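You operate a simulated robot arm through the tools that you are given. There is no shell and no other tool. Be economical: measure what you need, move in short steps, check, and stop when the job is done.

Carry out the task below with a simulated robot arm. There is one attempt and no reset: what you move stays moved.

TASK
Put the tin marked "cards" from the top of the work table on top of the pink carton there and the tin labelled "shells" on top of the model car there.

It is judged by the outcome, as a careful person would: the job done as asked, and still so three seconds after it is handed in. It fails if anything else is knocked over, pushed out of place, dropped, spilled or broken.

THE ROBOT
A 7-joint arm with a two-finger parallel gripper, fixed in place. Base frame: the origin is at the foot of the arm, x ahead of it, y to its left, z up; the work surface is at about z = 760. Lengths are in mm, angles in rad, forces in N, time in s.
With the tool pointing down near the work surface it reaches from about 200 to 680 mm from the base axis. Its first joint turns from -1.152 to 1.152 rad. Payload 2.4 kg.
Tool frame: the origin (TCP) lies between the finger pads and is the grasp point; the fingertips stand 30 mm ahead of it; z points along the fingers, y is the line along which they close. The gripper opens to 94 mm. The fingers are 28 mm wide and 10 mm thick; the gripper's body (50 by 96 mm) begins 55 mm behind the TCP.
Orientation is that of the tool frame in the base frame, as a unit quaternion [w, x, y, z]. With the fingers straight down and closing along the base's y, the tool's x points along the base's -x, its y along +y and its z along -z.

THE INTERFACE
- The arm moves only by the tool drive_tool. Its argument "plan" is a list of rows, each a list of 4 numbers: the shift along the base's x, y, z in m, then the turn about the base's z in rad. In form: [[dx, dy, dz, yaw], ...]. A call has 1 to 20 rows; each row shifts and turns the commanded pose from where the row before left it. "gripper" is the gripper command, from -1 (fully open) to 1 (shut), values between in proportion, set as the call begins (left out, the last holds). A row lasts 0.2 s, in which the tool goes at most 50 mm and 0.15 rad; a call with a longer step from one row to the next is refused whole, and so is a gripper value outside its range. A pose out of reach is approached as far as the arm can. The call stops where the force on the tool passes 40 N (or 10 N more than at its start, if that is more) or the arm is blocked; 0.2 s more then pass. The fingers move at their own pace (about 153 mm/s each) and stop on an object; they squeeze with about 44 N. The grip force told is the motor's: it shows also when the fingers shut on nothing. Time passes only in rows, and 0.2 s behind the last, so rows that do not move let the fingers close. It gives the time, the measured TCP pose, the force on the tool (base axes), the opening and the grip force at its end, in the units of the frame above (readings bear some noise), and new pictures: "pictures" is both (left out), scene, wrist or none.
- Cameras (640 x 400 px; columns grow to the right, rows downward): "scene" is fixed at [53.3, 494.7, 1442.5]; the picture's right is [-0.51, -0.86, 0.00], its down [-0.50, 0.30, -0.81] and it looks along [0.69, -0.42, -0.59] (base axes); focal length 354 px, centre (320, 200). "wrist" rides on the gripper at [-37, 0, -58] in the tool frame; the picture's right is [0.00, -1.00, 0.00], its down [0.97, 0.00, -0.24] and it looks along [0.24, 0.00, 0.97] (tool axes); focal length 218 px, centre (320, 200).
- locate(camera, pixels): for up to 12 pixels [column, row] of the newest picture of that camera ("zoom" is the newest enlarged one), the place [x, y, z] in the base frame of the surface seen there, good to about 2 mm. No time passes.
- enlarge(camera, box): a new picture of the part [left, top, right, bottom] of that camera's present view, enlarged. No time passes.
- close_job(): hands the job in; it is judged then, once.

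Work in short steps. Measure before you move; look again where a grasp or a placing could have gone wrong, and mend it. You have 60 turns and 120 pictures in all, the two below and enlarged ones among them. Open the gripper and draw the arm clear of the work before you hand the job in, unless the task says otherwise; then end with one line.

The tools are called after "Request:" as name(argument=value, ...) on one line, values as JSON. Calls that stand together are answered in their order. drive_tool: Moves the arm, as the interface text tells. Its arguments: {"type":"object","properties":{"plan":{"type":"array"},"gripper":{"type":"number"},"pictures":{"type":"string","enum":["both","scene","wrist","none"]}},"required":["plan"]} The other tools are called the same way: locate (camera, pixels) gives the place of the surface under pixels of a picture; enlarge (camera, box) takes an enlarged picture of a part of a camera's view; close_job () hands the job in.

At the start:

```text
time_s: 0.0
tcp_pos: [418.0, -0.3, 1073.2]
ee_rot: [0.0, 0.001, 1.0, 0.0]
wrist_force: [-0.5, -0.7, 0.4]
finger_gap: 94.1
gripper_force: 0.0
```

scene: 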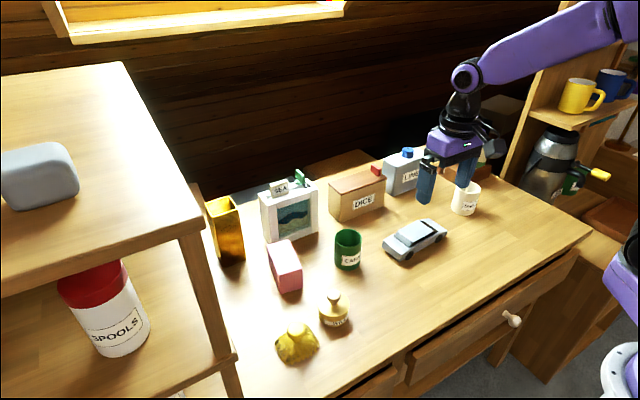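
wrist: 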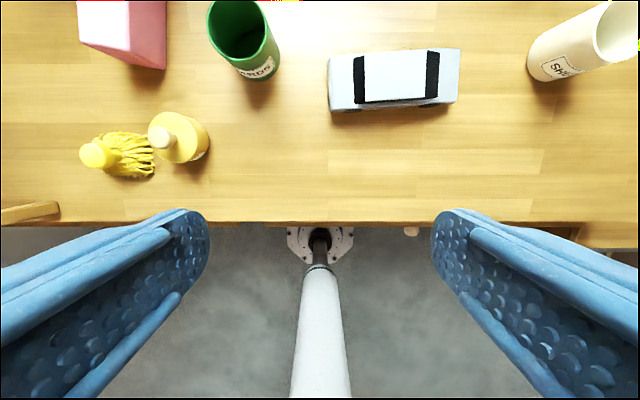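

The green tin (348,250) seems marked "cards" and the white tin (465,198) "shells"; I enlarge to confirm.

Request:
enlarge(camera="scene", box=[250, 200, 410, 300])

Request:
enlarge(camera="scene", box=[370, 150, 530, 270])

Request:
locate(camera="wrist", pixels=[[245, 3], [245, 60], [120, 15], [85, 40], [163, 68], [100, 15], [330, 75], [460, 75], [400, 75], [545, 75], [619, 40], [370, 60]])

Request:
locate(camera="scene", pixels=[[270, 243], [290, 241], [300, 265], [280, 270], [285, 255], [337, 235], [360, 237], [348, 231], [348, 244], [415, 232], [455, 187], [478, 187]])

```text
4.00 times, centred on (330, 250) of scene
```

zoom: 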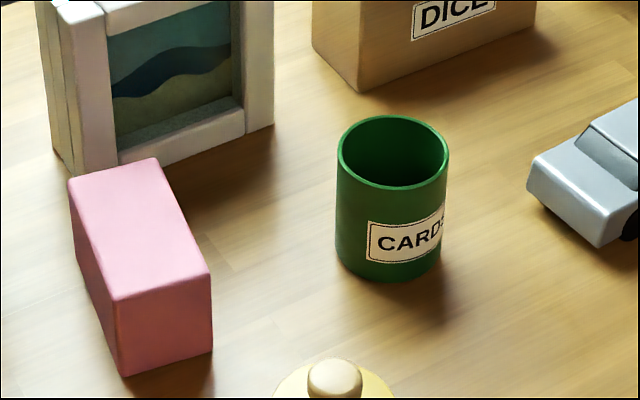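

```text
3.33 times, centred on (450, 210) of scene
```

zoom: 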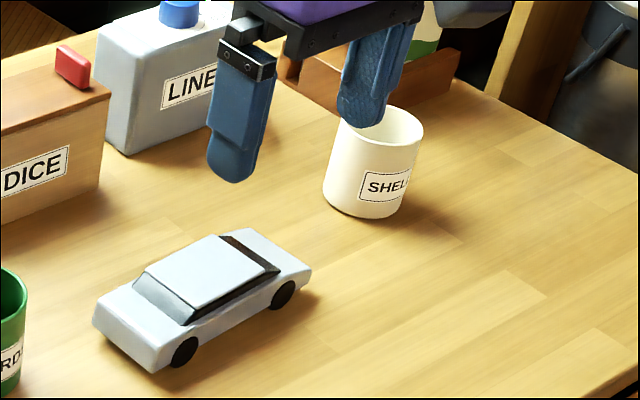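

```text
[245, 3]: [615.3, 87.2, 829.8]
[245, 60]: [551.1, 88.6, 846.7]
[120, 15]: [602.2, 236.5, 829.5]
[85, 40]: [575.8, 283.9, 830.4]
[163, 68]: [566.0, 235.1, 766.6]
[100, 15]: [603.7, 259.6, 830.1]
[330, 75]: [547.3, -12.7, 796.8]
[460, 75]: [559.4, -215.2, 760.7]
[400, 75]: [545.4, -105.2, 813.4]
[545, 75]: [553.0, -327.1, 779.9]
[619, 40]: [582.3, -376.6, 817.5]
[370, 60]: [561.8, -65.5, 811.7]
```

```text
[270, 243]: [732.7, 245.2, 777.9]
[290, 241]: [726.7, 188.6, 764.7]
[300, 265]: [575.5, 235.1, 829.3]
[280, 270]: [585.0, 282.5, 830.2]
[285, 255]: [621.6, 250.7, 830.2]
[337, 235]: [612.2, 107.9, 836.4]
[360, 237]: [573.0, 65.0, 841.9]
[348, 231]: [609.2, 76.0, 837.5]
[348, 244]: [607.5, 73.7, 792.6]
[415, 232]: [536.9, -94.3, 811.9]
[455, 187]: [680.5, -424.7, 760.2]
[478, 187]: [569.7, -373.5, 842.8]
```

Tins identified. I move forward at this height for a view from above of the tins and their targets.

Request:
drive_tool(plan=[[0.04, 0.03, 0, 0], [0.04, 0.03, 0, 0], [0.04, 0.03, 0, 0], [0.03, 0.03, 0, 0], [0.0, 0.03, 0, 0], [0, 0, 0, 0]], gripper=-1)

```text
time_s: 1.4
tcp_pos: [566.1, 151.2, 1072.9]
ee_rot: [0.0, 0.0, 1.0, 0.0]
wrist_force: [-0.4, -0.2, -0.2]
finger_gap: 93.9
gripper_force: 0.1
```

scene: 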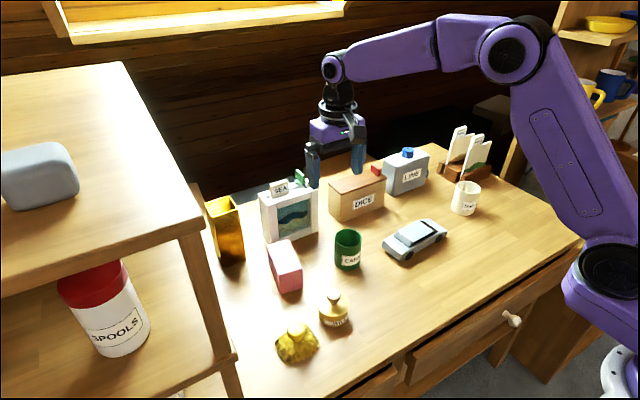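
wrist: 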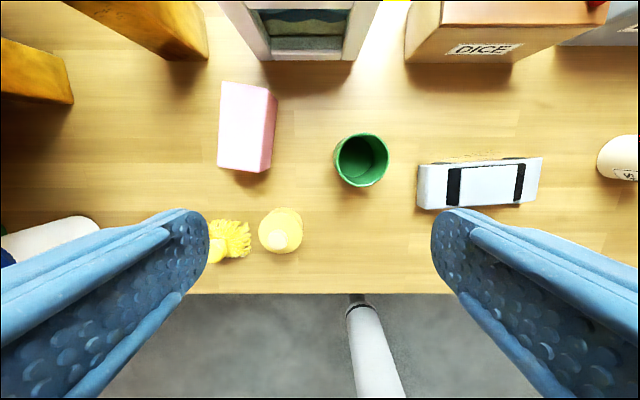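

Request:
locate(camera="wrist", pixels=[[222, 84], [264, 90], [258, 168], [220, 164], [335, 162], [386, 162], [362, 136], [362, 186], [466, 170], [518, 168], [512, 198], [462, 203]])

Request:
enlarge(camera="wrist", box=[200, 60, 420, 200])

Request:
enlarge(camera="wrist", box=[400, 110, 640, 240])

```text
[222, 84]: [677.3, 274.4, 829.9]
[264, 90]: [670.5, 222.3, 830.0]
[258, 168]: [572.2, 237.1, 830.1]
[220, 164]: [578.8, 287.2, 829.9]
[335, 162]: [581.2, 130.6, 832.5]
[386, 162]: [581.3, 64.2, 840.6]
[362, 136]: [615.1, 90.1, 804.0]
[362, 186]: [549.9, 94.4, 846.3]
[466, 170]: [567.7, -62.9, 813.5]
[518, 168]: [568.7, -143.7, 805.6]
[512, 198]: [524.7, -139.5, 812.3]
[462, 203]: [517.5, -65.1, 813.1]
```

```text
2.86 times, centred on (310, 130) of wrist
```

zoom: 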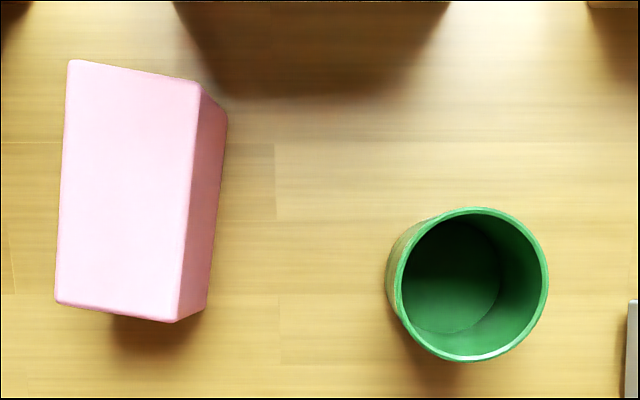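

```text
2.67 times, centred on (520, 175) of wrist
```

zoom: 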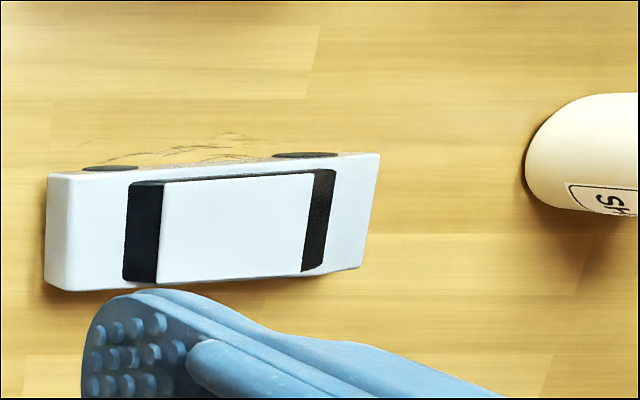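

Carton top is centred near (625,255,830); the green tin rim is centred near (585,95), about 68 mm wide, top z≈846. I move above it and descend partway.

Request:
drive_tool(plan=[[0.01, -0.03, 0, 0], [0.009, -0.026, 0, 0], [0, 0, -0.04, 0], [0, 0, -0.04, 0], [0, 0, -0.04, 0], [0, 0, -0.04, 0], [0, 0, 0, 0]])

```text
time_s: 3.0
tcp_pos: [585.6, 94.3, 914.5]
ee_rot: [0.0, 0.001, 1.0, 0.0]
wrist_force: [0.1, 0.5, 0.0]
finger_gap: 94.0
gripper_force: 0.0
```

scene: 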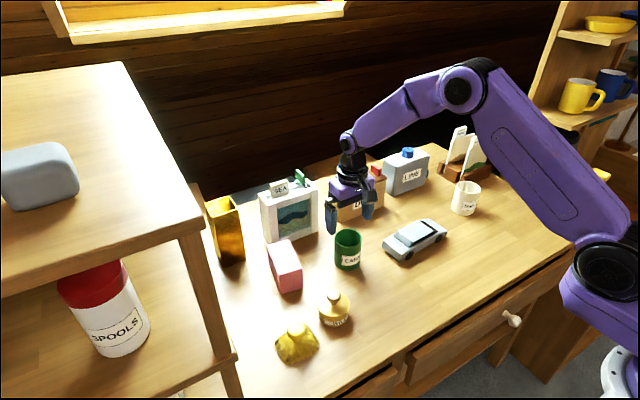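
wrist: 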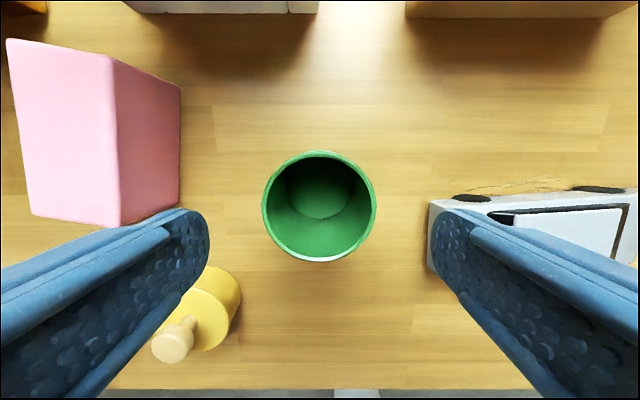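

Centred. I descend to z≈815 and close.

Request:
drive_tool(plan=[[0, 0, -0.04, 0], [0, 0, -0.03, 0], [0, 0, -0.029, 0], [0, 0, 0, 0]], pictures="none")

Request:
drive_tool(plan=[[0, 0, 0, 0], [0, 0, 0, 0], [0, 0, 0, 0]], gripper=1)

```text
time_s: 4.0
tcp_pos: [587.8, 93.5, 815.0]
ee_rot: [0.001, 0.0, 1.0, -0.001]
wrist_force: [-0.6, 0.2, 0.0]
finger_gap: 94.0
gripper_force: 0.0
```

```text
time_s: 4.8
tcp_pos: [586.6, 94.7, 814.2]
ee_rot: [0.0, 0.0, 1.0, 0.001]
wrist_force: [0.1, 0.4, -0.2]
finger_gap: 70.8
gripper_force: 43.9
```

scene: 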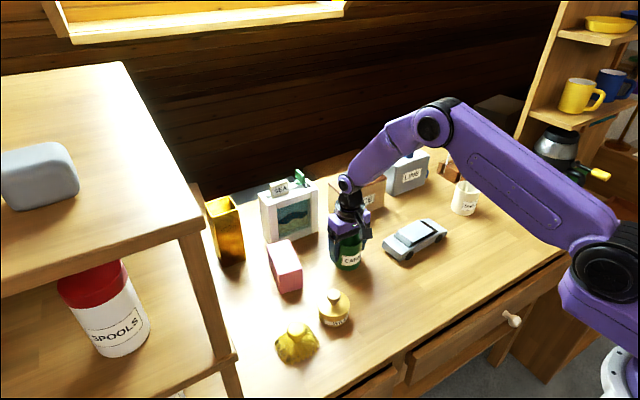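
wrist: 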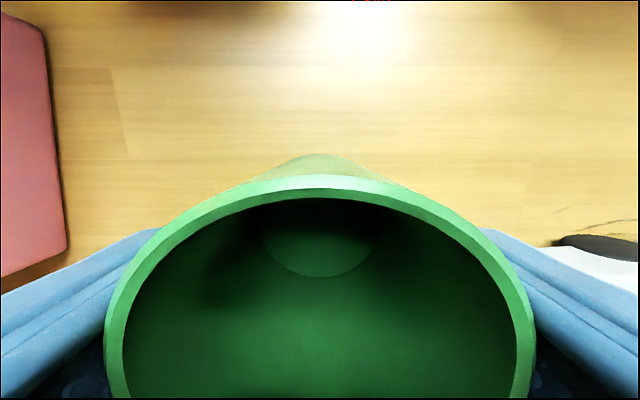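

The grip holds (70.8 mm). I lift 110 mm, then carry to over the carton.

Request:
drive_tool(plan=[[0, 0, 0.03, 0], [0, 0, 0.04, 0], [0, 0, 0.04, 0], [0.006, 0.03, 0, 0], [0.006, 0.03, 0, 0], [0.007, 0.035, 0, 0], [0.007, 0.035, 0, 0], [0.006, 0.03, 0, 0], [0, 0, 0, 0], [0, 0, 0, 0]])

```text
time_s: 7.0
tcp_pos: [619.2, 254.6, 925.2]
ee_rot: [0.001, 0.0, 1.0, 0.0]
wrist_force: [-0.2, -0.5, -1.0]
finger_gap: 70.6
gripper_force: 43.4
```

scene: 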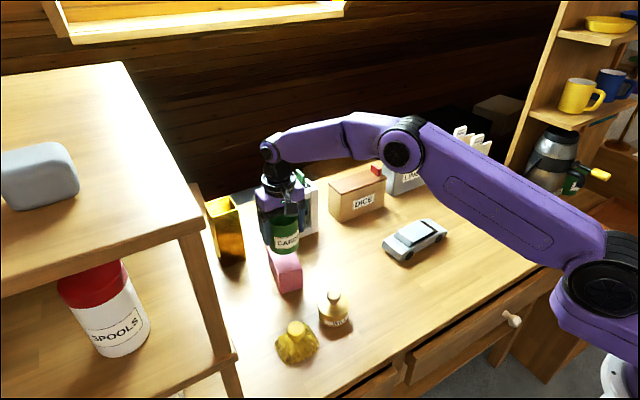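
wrist: 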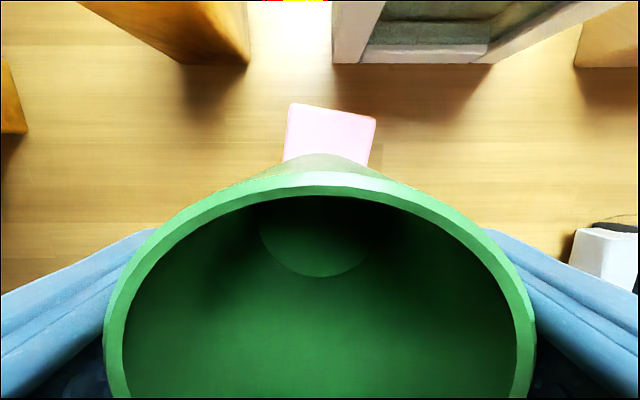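

Tin bottom is about 41 mm above the carton top; I lower most of it, then in fine steps.

Request:
drive_tool(plan=[[0, 0, -0.02, 0], [0, 0, -0.012, 0], [0, 0, -0.004, 0], [0, 0, -0.002, 0], [0, 0, -0.002, 0], [0, 0, -0.001, 0], [0, 0, 0, 0]])

```text
time_s: 8.6
tcp_pos: [618.9, 255.8, 883.5]
ee_rot: [0.0, 0.0, 1.0, 0.0]
wrist_force: [-2.9, -0.6, 5.2]
finger_gap: 70.7
gripper_force: 43.7
```

scene: 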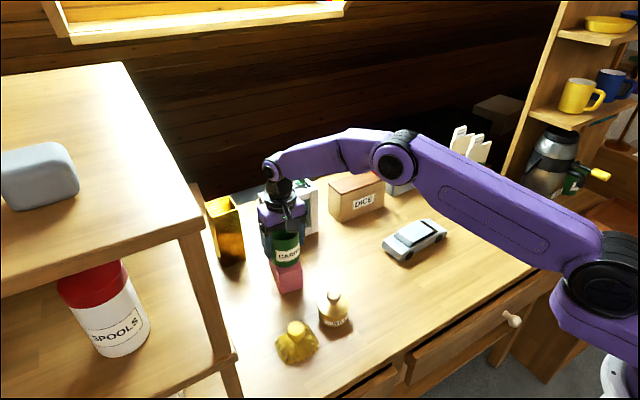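
wrist: 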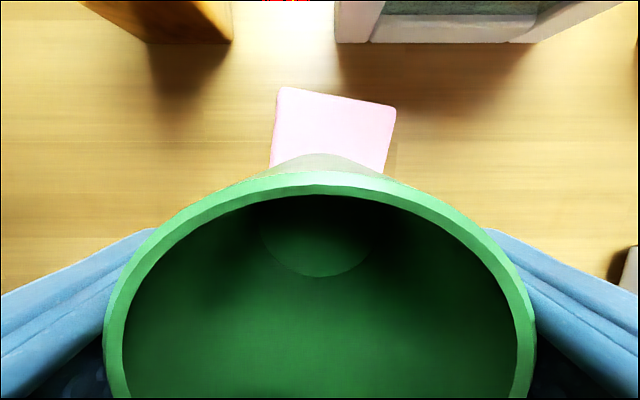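

Contact (5 N up). I open, wait, then rise straight up.

Request:
drive_tool(plan=[[0, 0, 0, 0], [0, 0, 0, 0], [0, 0, 0, 0]], gripper=-1, pictures="none")

Request:
drive_tool(plan=[[0, 0, 0.02, 0], [0, 0, 0.04, 0], [0, 0, 0.04, 0], [0, 0, 0.04, 0], [0, 0, 0.04, 0], [0, 0, 0, 0]])

```text
time_s: 9.4
tcp_pos: [617.8, 254.4, 883.0]
ee_rot: [0.0, 0.0, 1.0, 0.0]
wrist_force: [-0.3, 0.0, -0.1]
finger_gap: 94.2
gripper_force: 0.1
```

```text
time_s: 10.8
tcp_pos: [618.1, 254.5, 1065.6]
ee_rot: [0.0, 0.0, 1.0, 0.0]
wrist_force: [-0.3, -0.6, -0.3]
finger_gap: 93.8
gripper_force: 0.1
```

scene: 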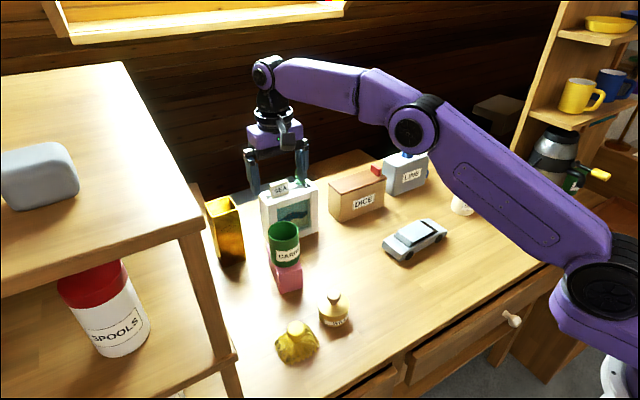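
wrist: 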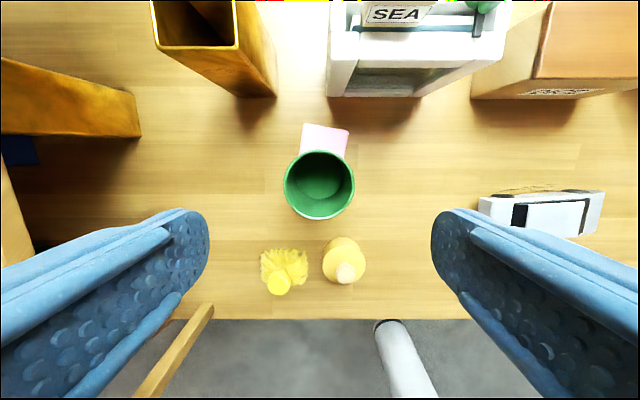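

The cards tin stands on the carton. I travel high toward the shells tin for a measuring view.

Request:
drive_tool(plan=[[-0.01, -0.042, 0, 0], [-0.01, -0.042, 0, 0], [-0.01, -0.042, 0, 0], [-0.01, -0.042, 0, 0], [-0.01, -0.042, 0, 0], [-0.01, -0.042, 0, 0], [-0.01, -0.042, 0, 0], [-0.01, -0.042, 0, 0], [-0.01, -0.042, 0, 0], [-0.01, -0.042, 0, 0], [0, -0.042, 0, 0], [0, -0.042, 0, 0], [0, 0, 0, 0]])

```text
time_s: 13.6
tcp_pos: [517.8, -250.9, 1064.2]
ee_rot: [0.0, 0.001, 1.0, 0.0]
wrist_force: [0.7, -0.1, -0.8]
finger_gap: 94.2
gripper_force: 0.0
```

scene: 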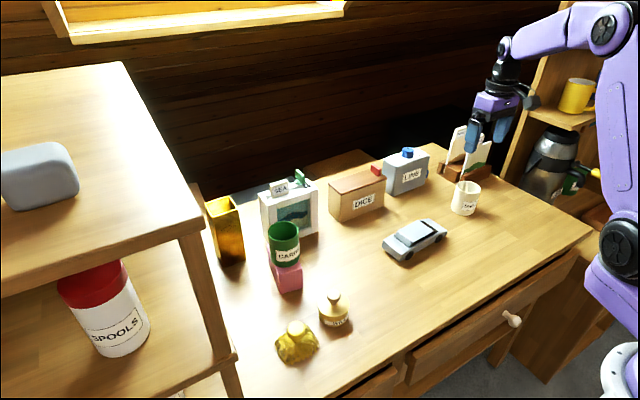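
wrist: 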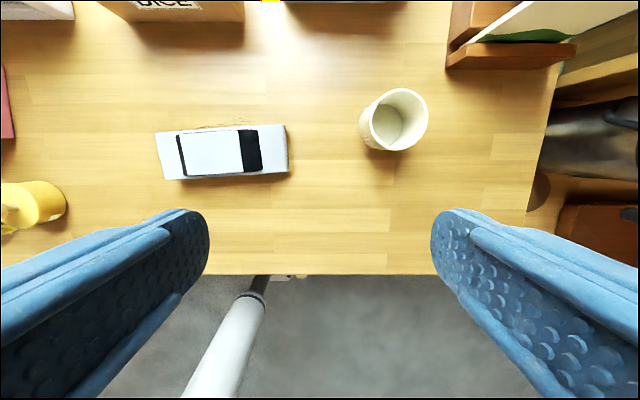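

Request:
enlarge(camera="wrist", box=[340, 60, 460, 180])

Request:
locate(camera="wrist", pixels=[[402, 90], [402, 149], [374, 119], [427, 118], [400, 122], [179, 135], [238, 131], [244, 172], [186, 175], [158, 132], [287, 126], [163, 178]])

```text
3.33 times, centred on (400, 120) of wrist
```

zoom: 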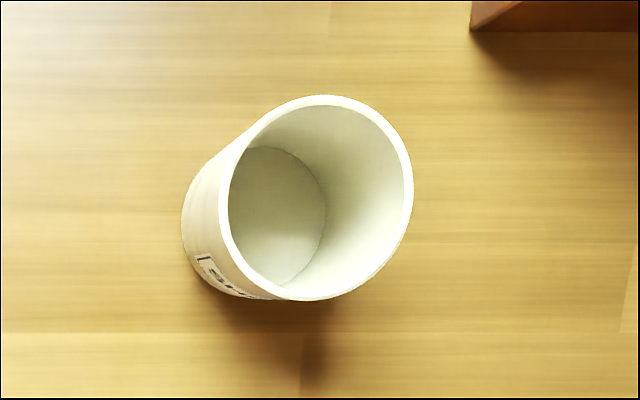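

```text
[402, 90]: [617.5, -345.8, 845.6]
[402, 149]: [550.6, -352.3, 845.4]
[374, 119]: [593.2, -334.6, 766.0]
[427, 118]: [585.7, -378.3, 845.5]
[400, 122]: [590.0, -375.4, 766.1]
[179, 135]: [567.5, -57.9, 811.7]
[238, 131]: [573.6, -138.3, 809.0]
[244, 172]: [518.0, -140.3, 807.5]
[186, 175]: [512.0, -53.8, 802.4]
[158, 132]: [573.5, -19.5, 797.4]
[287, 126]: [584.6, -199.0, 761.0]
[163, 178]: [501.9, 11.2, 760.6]
```

Shells tin centre ≈ (585,-346), 68 mm wide, top 846; car roof centre ≈ (546,-98), z≈813. I go above the tin and lower partway.

Request:
drive_tool(plan=[[0.03, -0.035, 0, 0], [0.025, -0.035, 0, 0], [0.012, -0.025, 0, 0], [0, 0, -0.04, 0], [0, 0, -0.04, 0], [0, 0, -0.04, 0], [0, 0, -0.03, 0], [0, 0, 0, 0]])

```text
time_s: 15.4
tcp_pos: [585.0, -344.6, 914.9]
ee_rot: [0.0, -0.001, 1.0, 0.0]
wrist_force: [0.4, 0.2, 0.1]
finger_gap: 94.0
gripper_force: 0.2
```

scene: 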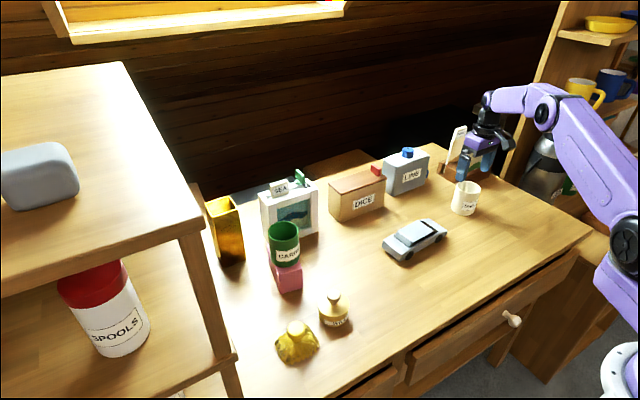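
wrist: 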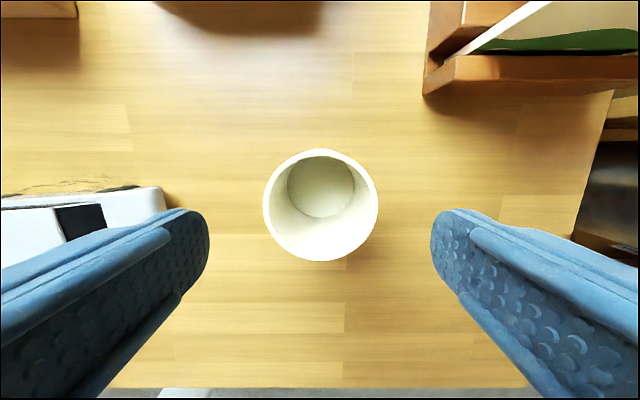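

Centred the same way as the first tin; I descend 100 mm and close.

Request:
drive_tool(plan=[[0, 0, -0.04, 0], [0, 0, -0.03, 0], [0, 0, -0.03, 0], [0, 0, 0, 0]], pictures="none")

Request:
drive_tool(plan=[[0, 0, 0, 0], [0, 0, 0, 0], [0, 0, 0, 0]], gripper=1)

```text
time_s: 16.4
tcp_pos: [586.2, -344.9, 814.1]
ee_rot: [0.0, 0.0, 1.0, 0.0]
wrist_force: [0.3, 0.0, 0.6]
finger_gap: 93.9
gripper_force: 0.2
```

```text
time_s: 17.2
tcp_pos: [585.6, -345.5, 814.5]
ee_rot: [0.0, 0.0, 1.0, -0.001]
wrist_force: [0.4, -1.1, 0.0]
finger_gap: 70.0
gripper_force: 44.1
```

scene: 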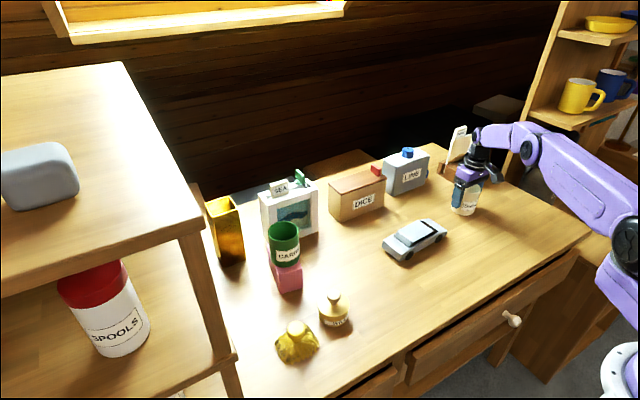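
wrist: 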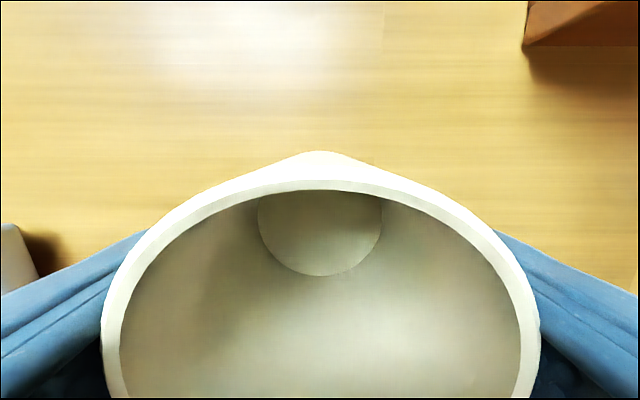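

Gripped at 70 mm. Before carrying, I measure the car roof precisely.

Request:
enlarge(camera="scene", box=[375, 210, 455, 270])

```text
6.67 times, centred on (415, 240) of scene
```

zoom: 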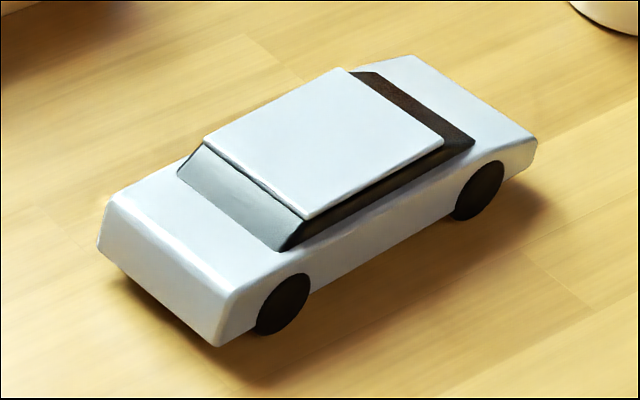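

Request:
locate(camera="zoom", pixels=[[212, 140], [340, 75], [436, 137], [308, 210], [325, 140], [260, 150], [380, 130]])

Request:
drive_tool(plan=[[0, 0, 0.03, 0], [0, 0, 0.04, 0], [0, 0, 0.03, 0], [0, 0, 0, 0]], pictures="none")

```text
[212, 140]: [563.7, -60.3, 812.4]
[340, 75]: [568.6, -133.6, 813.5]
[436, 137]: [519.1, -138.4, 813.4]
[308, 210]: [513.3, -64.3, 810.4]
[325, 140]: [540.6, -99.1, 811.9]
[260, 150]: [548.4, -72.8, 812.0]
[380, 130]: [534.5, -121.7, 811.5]
```

```text
time_s: 18.2
tcp_pos: [584.9, -345.1, 914.4]
ee_rot: [-0.001, 0.0, 1.0, 0.0]
wrist_force: [-0.3, 0.1, -1.8]
finger_gap: 69.8
gripper_force: 43.8
```

Roof centre ≈ (542,-99), z≈812.5. I carry the tin there (bottom at ≈860).

Request:
drive_tool(plan=[[-0.006, 0.035, 0, 0], [-0.006, 0.035, 0, 0], [-0.006, 0.035, 0, 0], [-0.006, 0.035, 0, 0], [-0.006, 0.036, 0, 0], [-0.006, 0.035, 0, 0], [-0.006, 0.035, 0, 0], [0, 0, 0, 0], [0, 0, -0.02, 0], [0, 0, -0.018, 0], [0, 0, 0, 0]])

```text
time_s: 20.6
tcp_pos: [543.0, -98.8, 875.4]
ee_rot: [0.0, -0.001, 1.0, 0.0]
wrist_force: [0.2, -0.2, -1.0]
finger_gap: 69.9
gripper_force: 43.6
```

scene: 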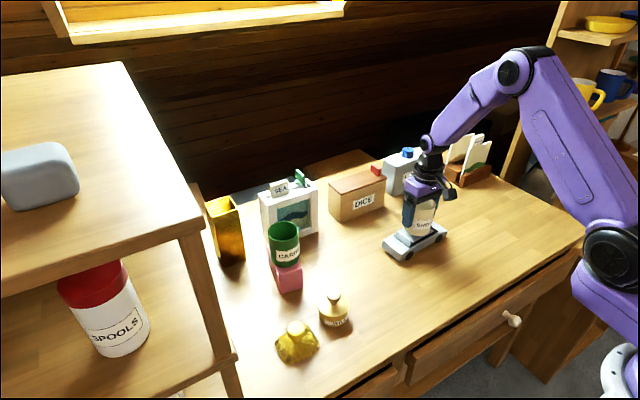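
wrist: 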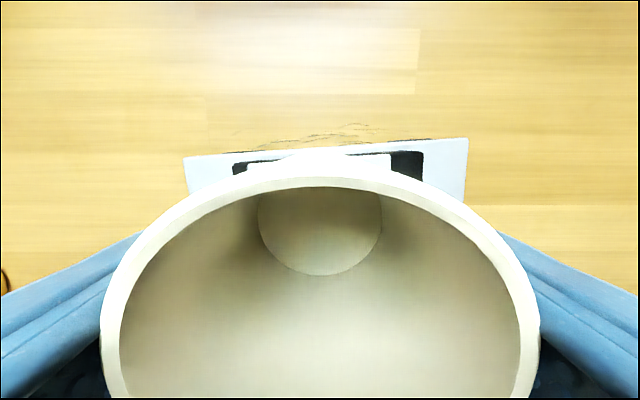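

The tin is centred over the roof with ~8 mm to go; I lower in 2 mm and 1 mm steps.

Request:
drive_tool(plan=[[0, 0, -0.003, 0], [0, 0, -0.002, 0], [0, 0, -0.002, 0], [0, 0, -0.001, 0], [0, 0, -0.001, 0], [0, 0, 0, 0]])

```text
time_s: 22.0
tcp_pos: [543.4, -98.9, 866.6]
ee_rot: [0.0, 0.0, 1.0, 0.001]
wrist_force: [-0.9, -0.4, -1.1]
finger_gap: 69.7
gripper_force: 43.8
```

scene: 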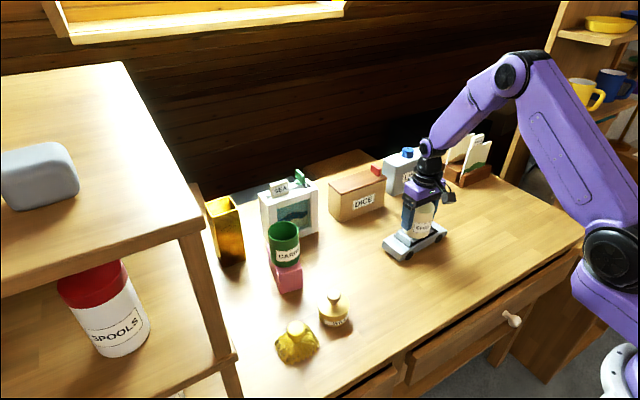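
wrist: 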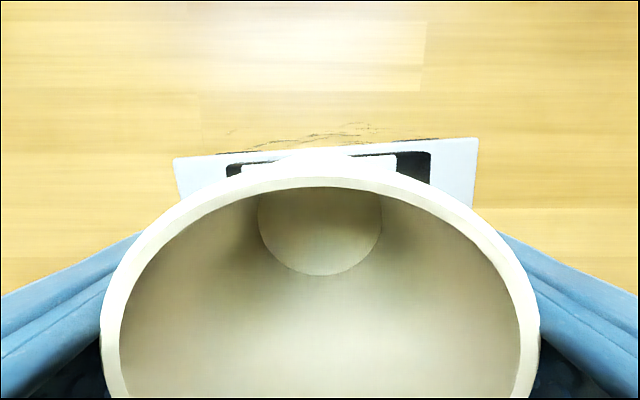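

No contact yet (force still about -1); I continue by 1 mm.

Request:
drive_tool(plan=[[0, 0, -0.001, 0], [0, 0, 0, 0]], pictures="none")

```text
time_s: 22.6
tcp_pos: [544.6, -97.9, 866.8]
ee_rot: [0.0, 0.0, 1.0, 0.0]
wrist_force: [-2.7, 0.2, 8.9]
finger_gap: 69.9
gripper_force: 43.8
```

Contact at 8.9 N. I open, wait and rise.

Request:
drive_tool(plan=[[0, 0, 0, 0], [0, 0, 0, 0], [0, 0, 0, 0]], gripper=-1, pictures="none")

Request:
drive_tool(plan=[[0, 0, 0.02, 0], [0, 0, 0.04, 0], [0, 0, 0.04, 0], [0, 0, 0.04, 0], [0, 0, 0.04, 0], [-0.04, 0, 0.02, 0], [-0.04, 0, 0, 0], [0, 0, 0, 0]])

Request:
enlarge(camera="scene", box=[240, 160, 480, 310])

```text
time_s: 23.4
tcp_pos: [544.7, -98.8, 866.2]
ee_rot: [0.0, 0.0, 1.0, 0.0]
wrist_force: [0.6, 0.0, -0.5]
finger_gap: 94.0
gripper_force: 0.1
```

```text
time_s: 25.2
tcp_pos: [462.4, -98.1, 1066.4]
ee_rot: [0.0, -0.001, 1.0, -0.001]
wrist_force: [-0.3, -0.9, -0.1]
finger_gap: 94.1
gripper_force: 0.1
```

scene: 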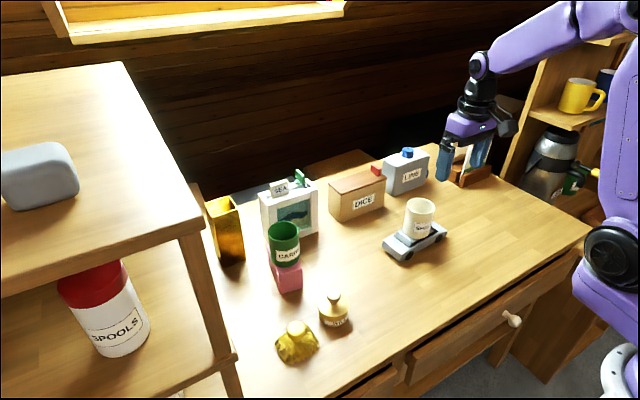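
wrist: 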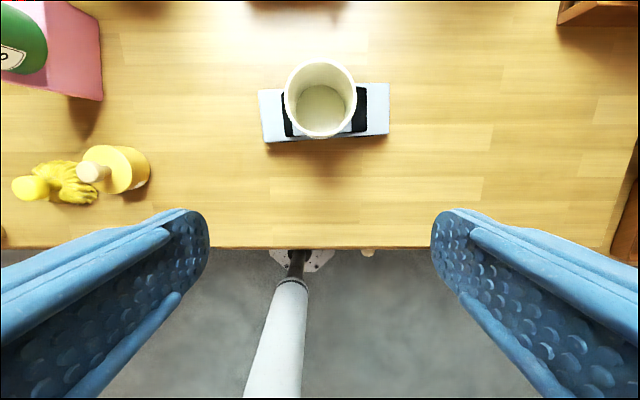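

```text
2.67 times, centred on (360, 235) of scene
```

zoom: 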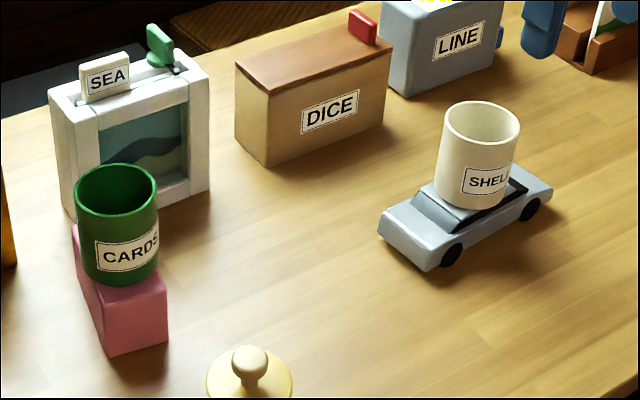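

Both tins stand upright on their targets, nothing else has moved, and the arm is clear with the gripper open.

Request:
close_job()

```text
The job is handed in.
```

The "cards" tin is on top of the pink carton and the "shells" tin is on top of the model car; both were standing upright in the last picture, nothing else had moved, and the job is handed in.
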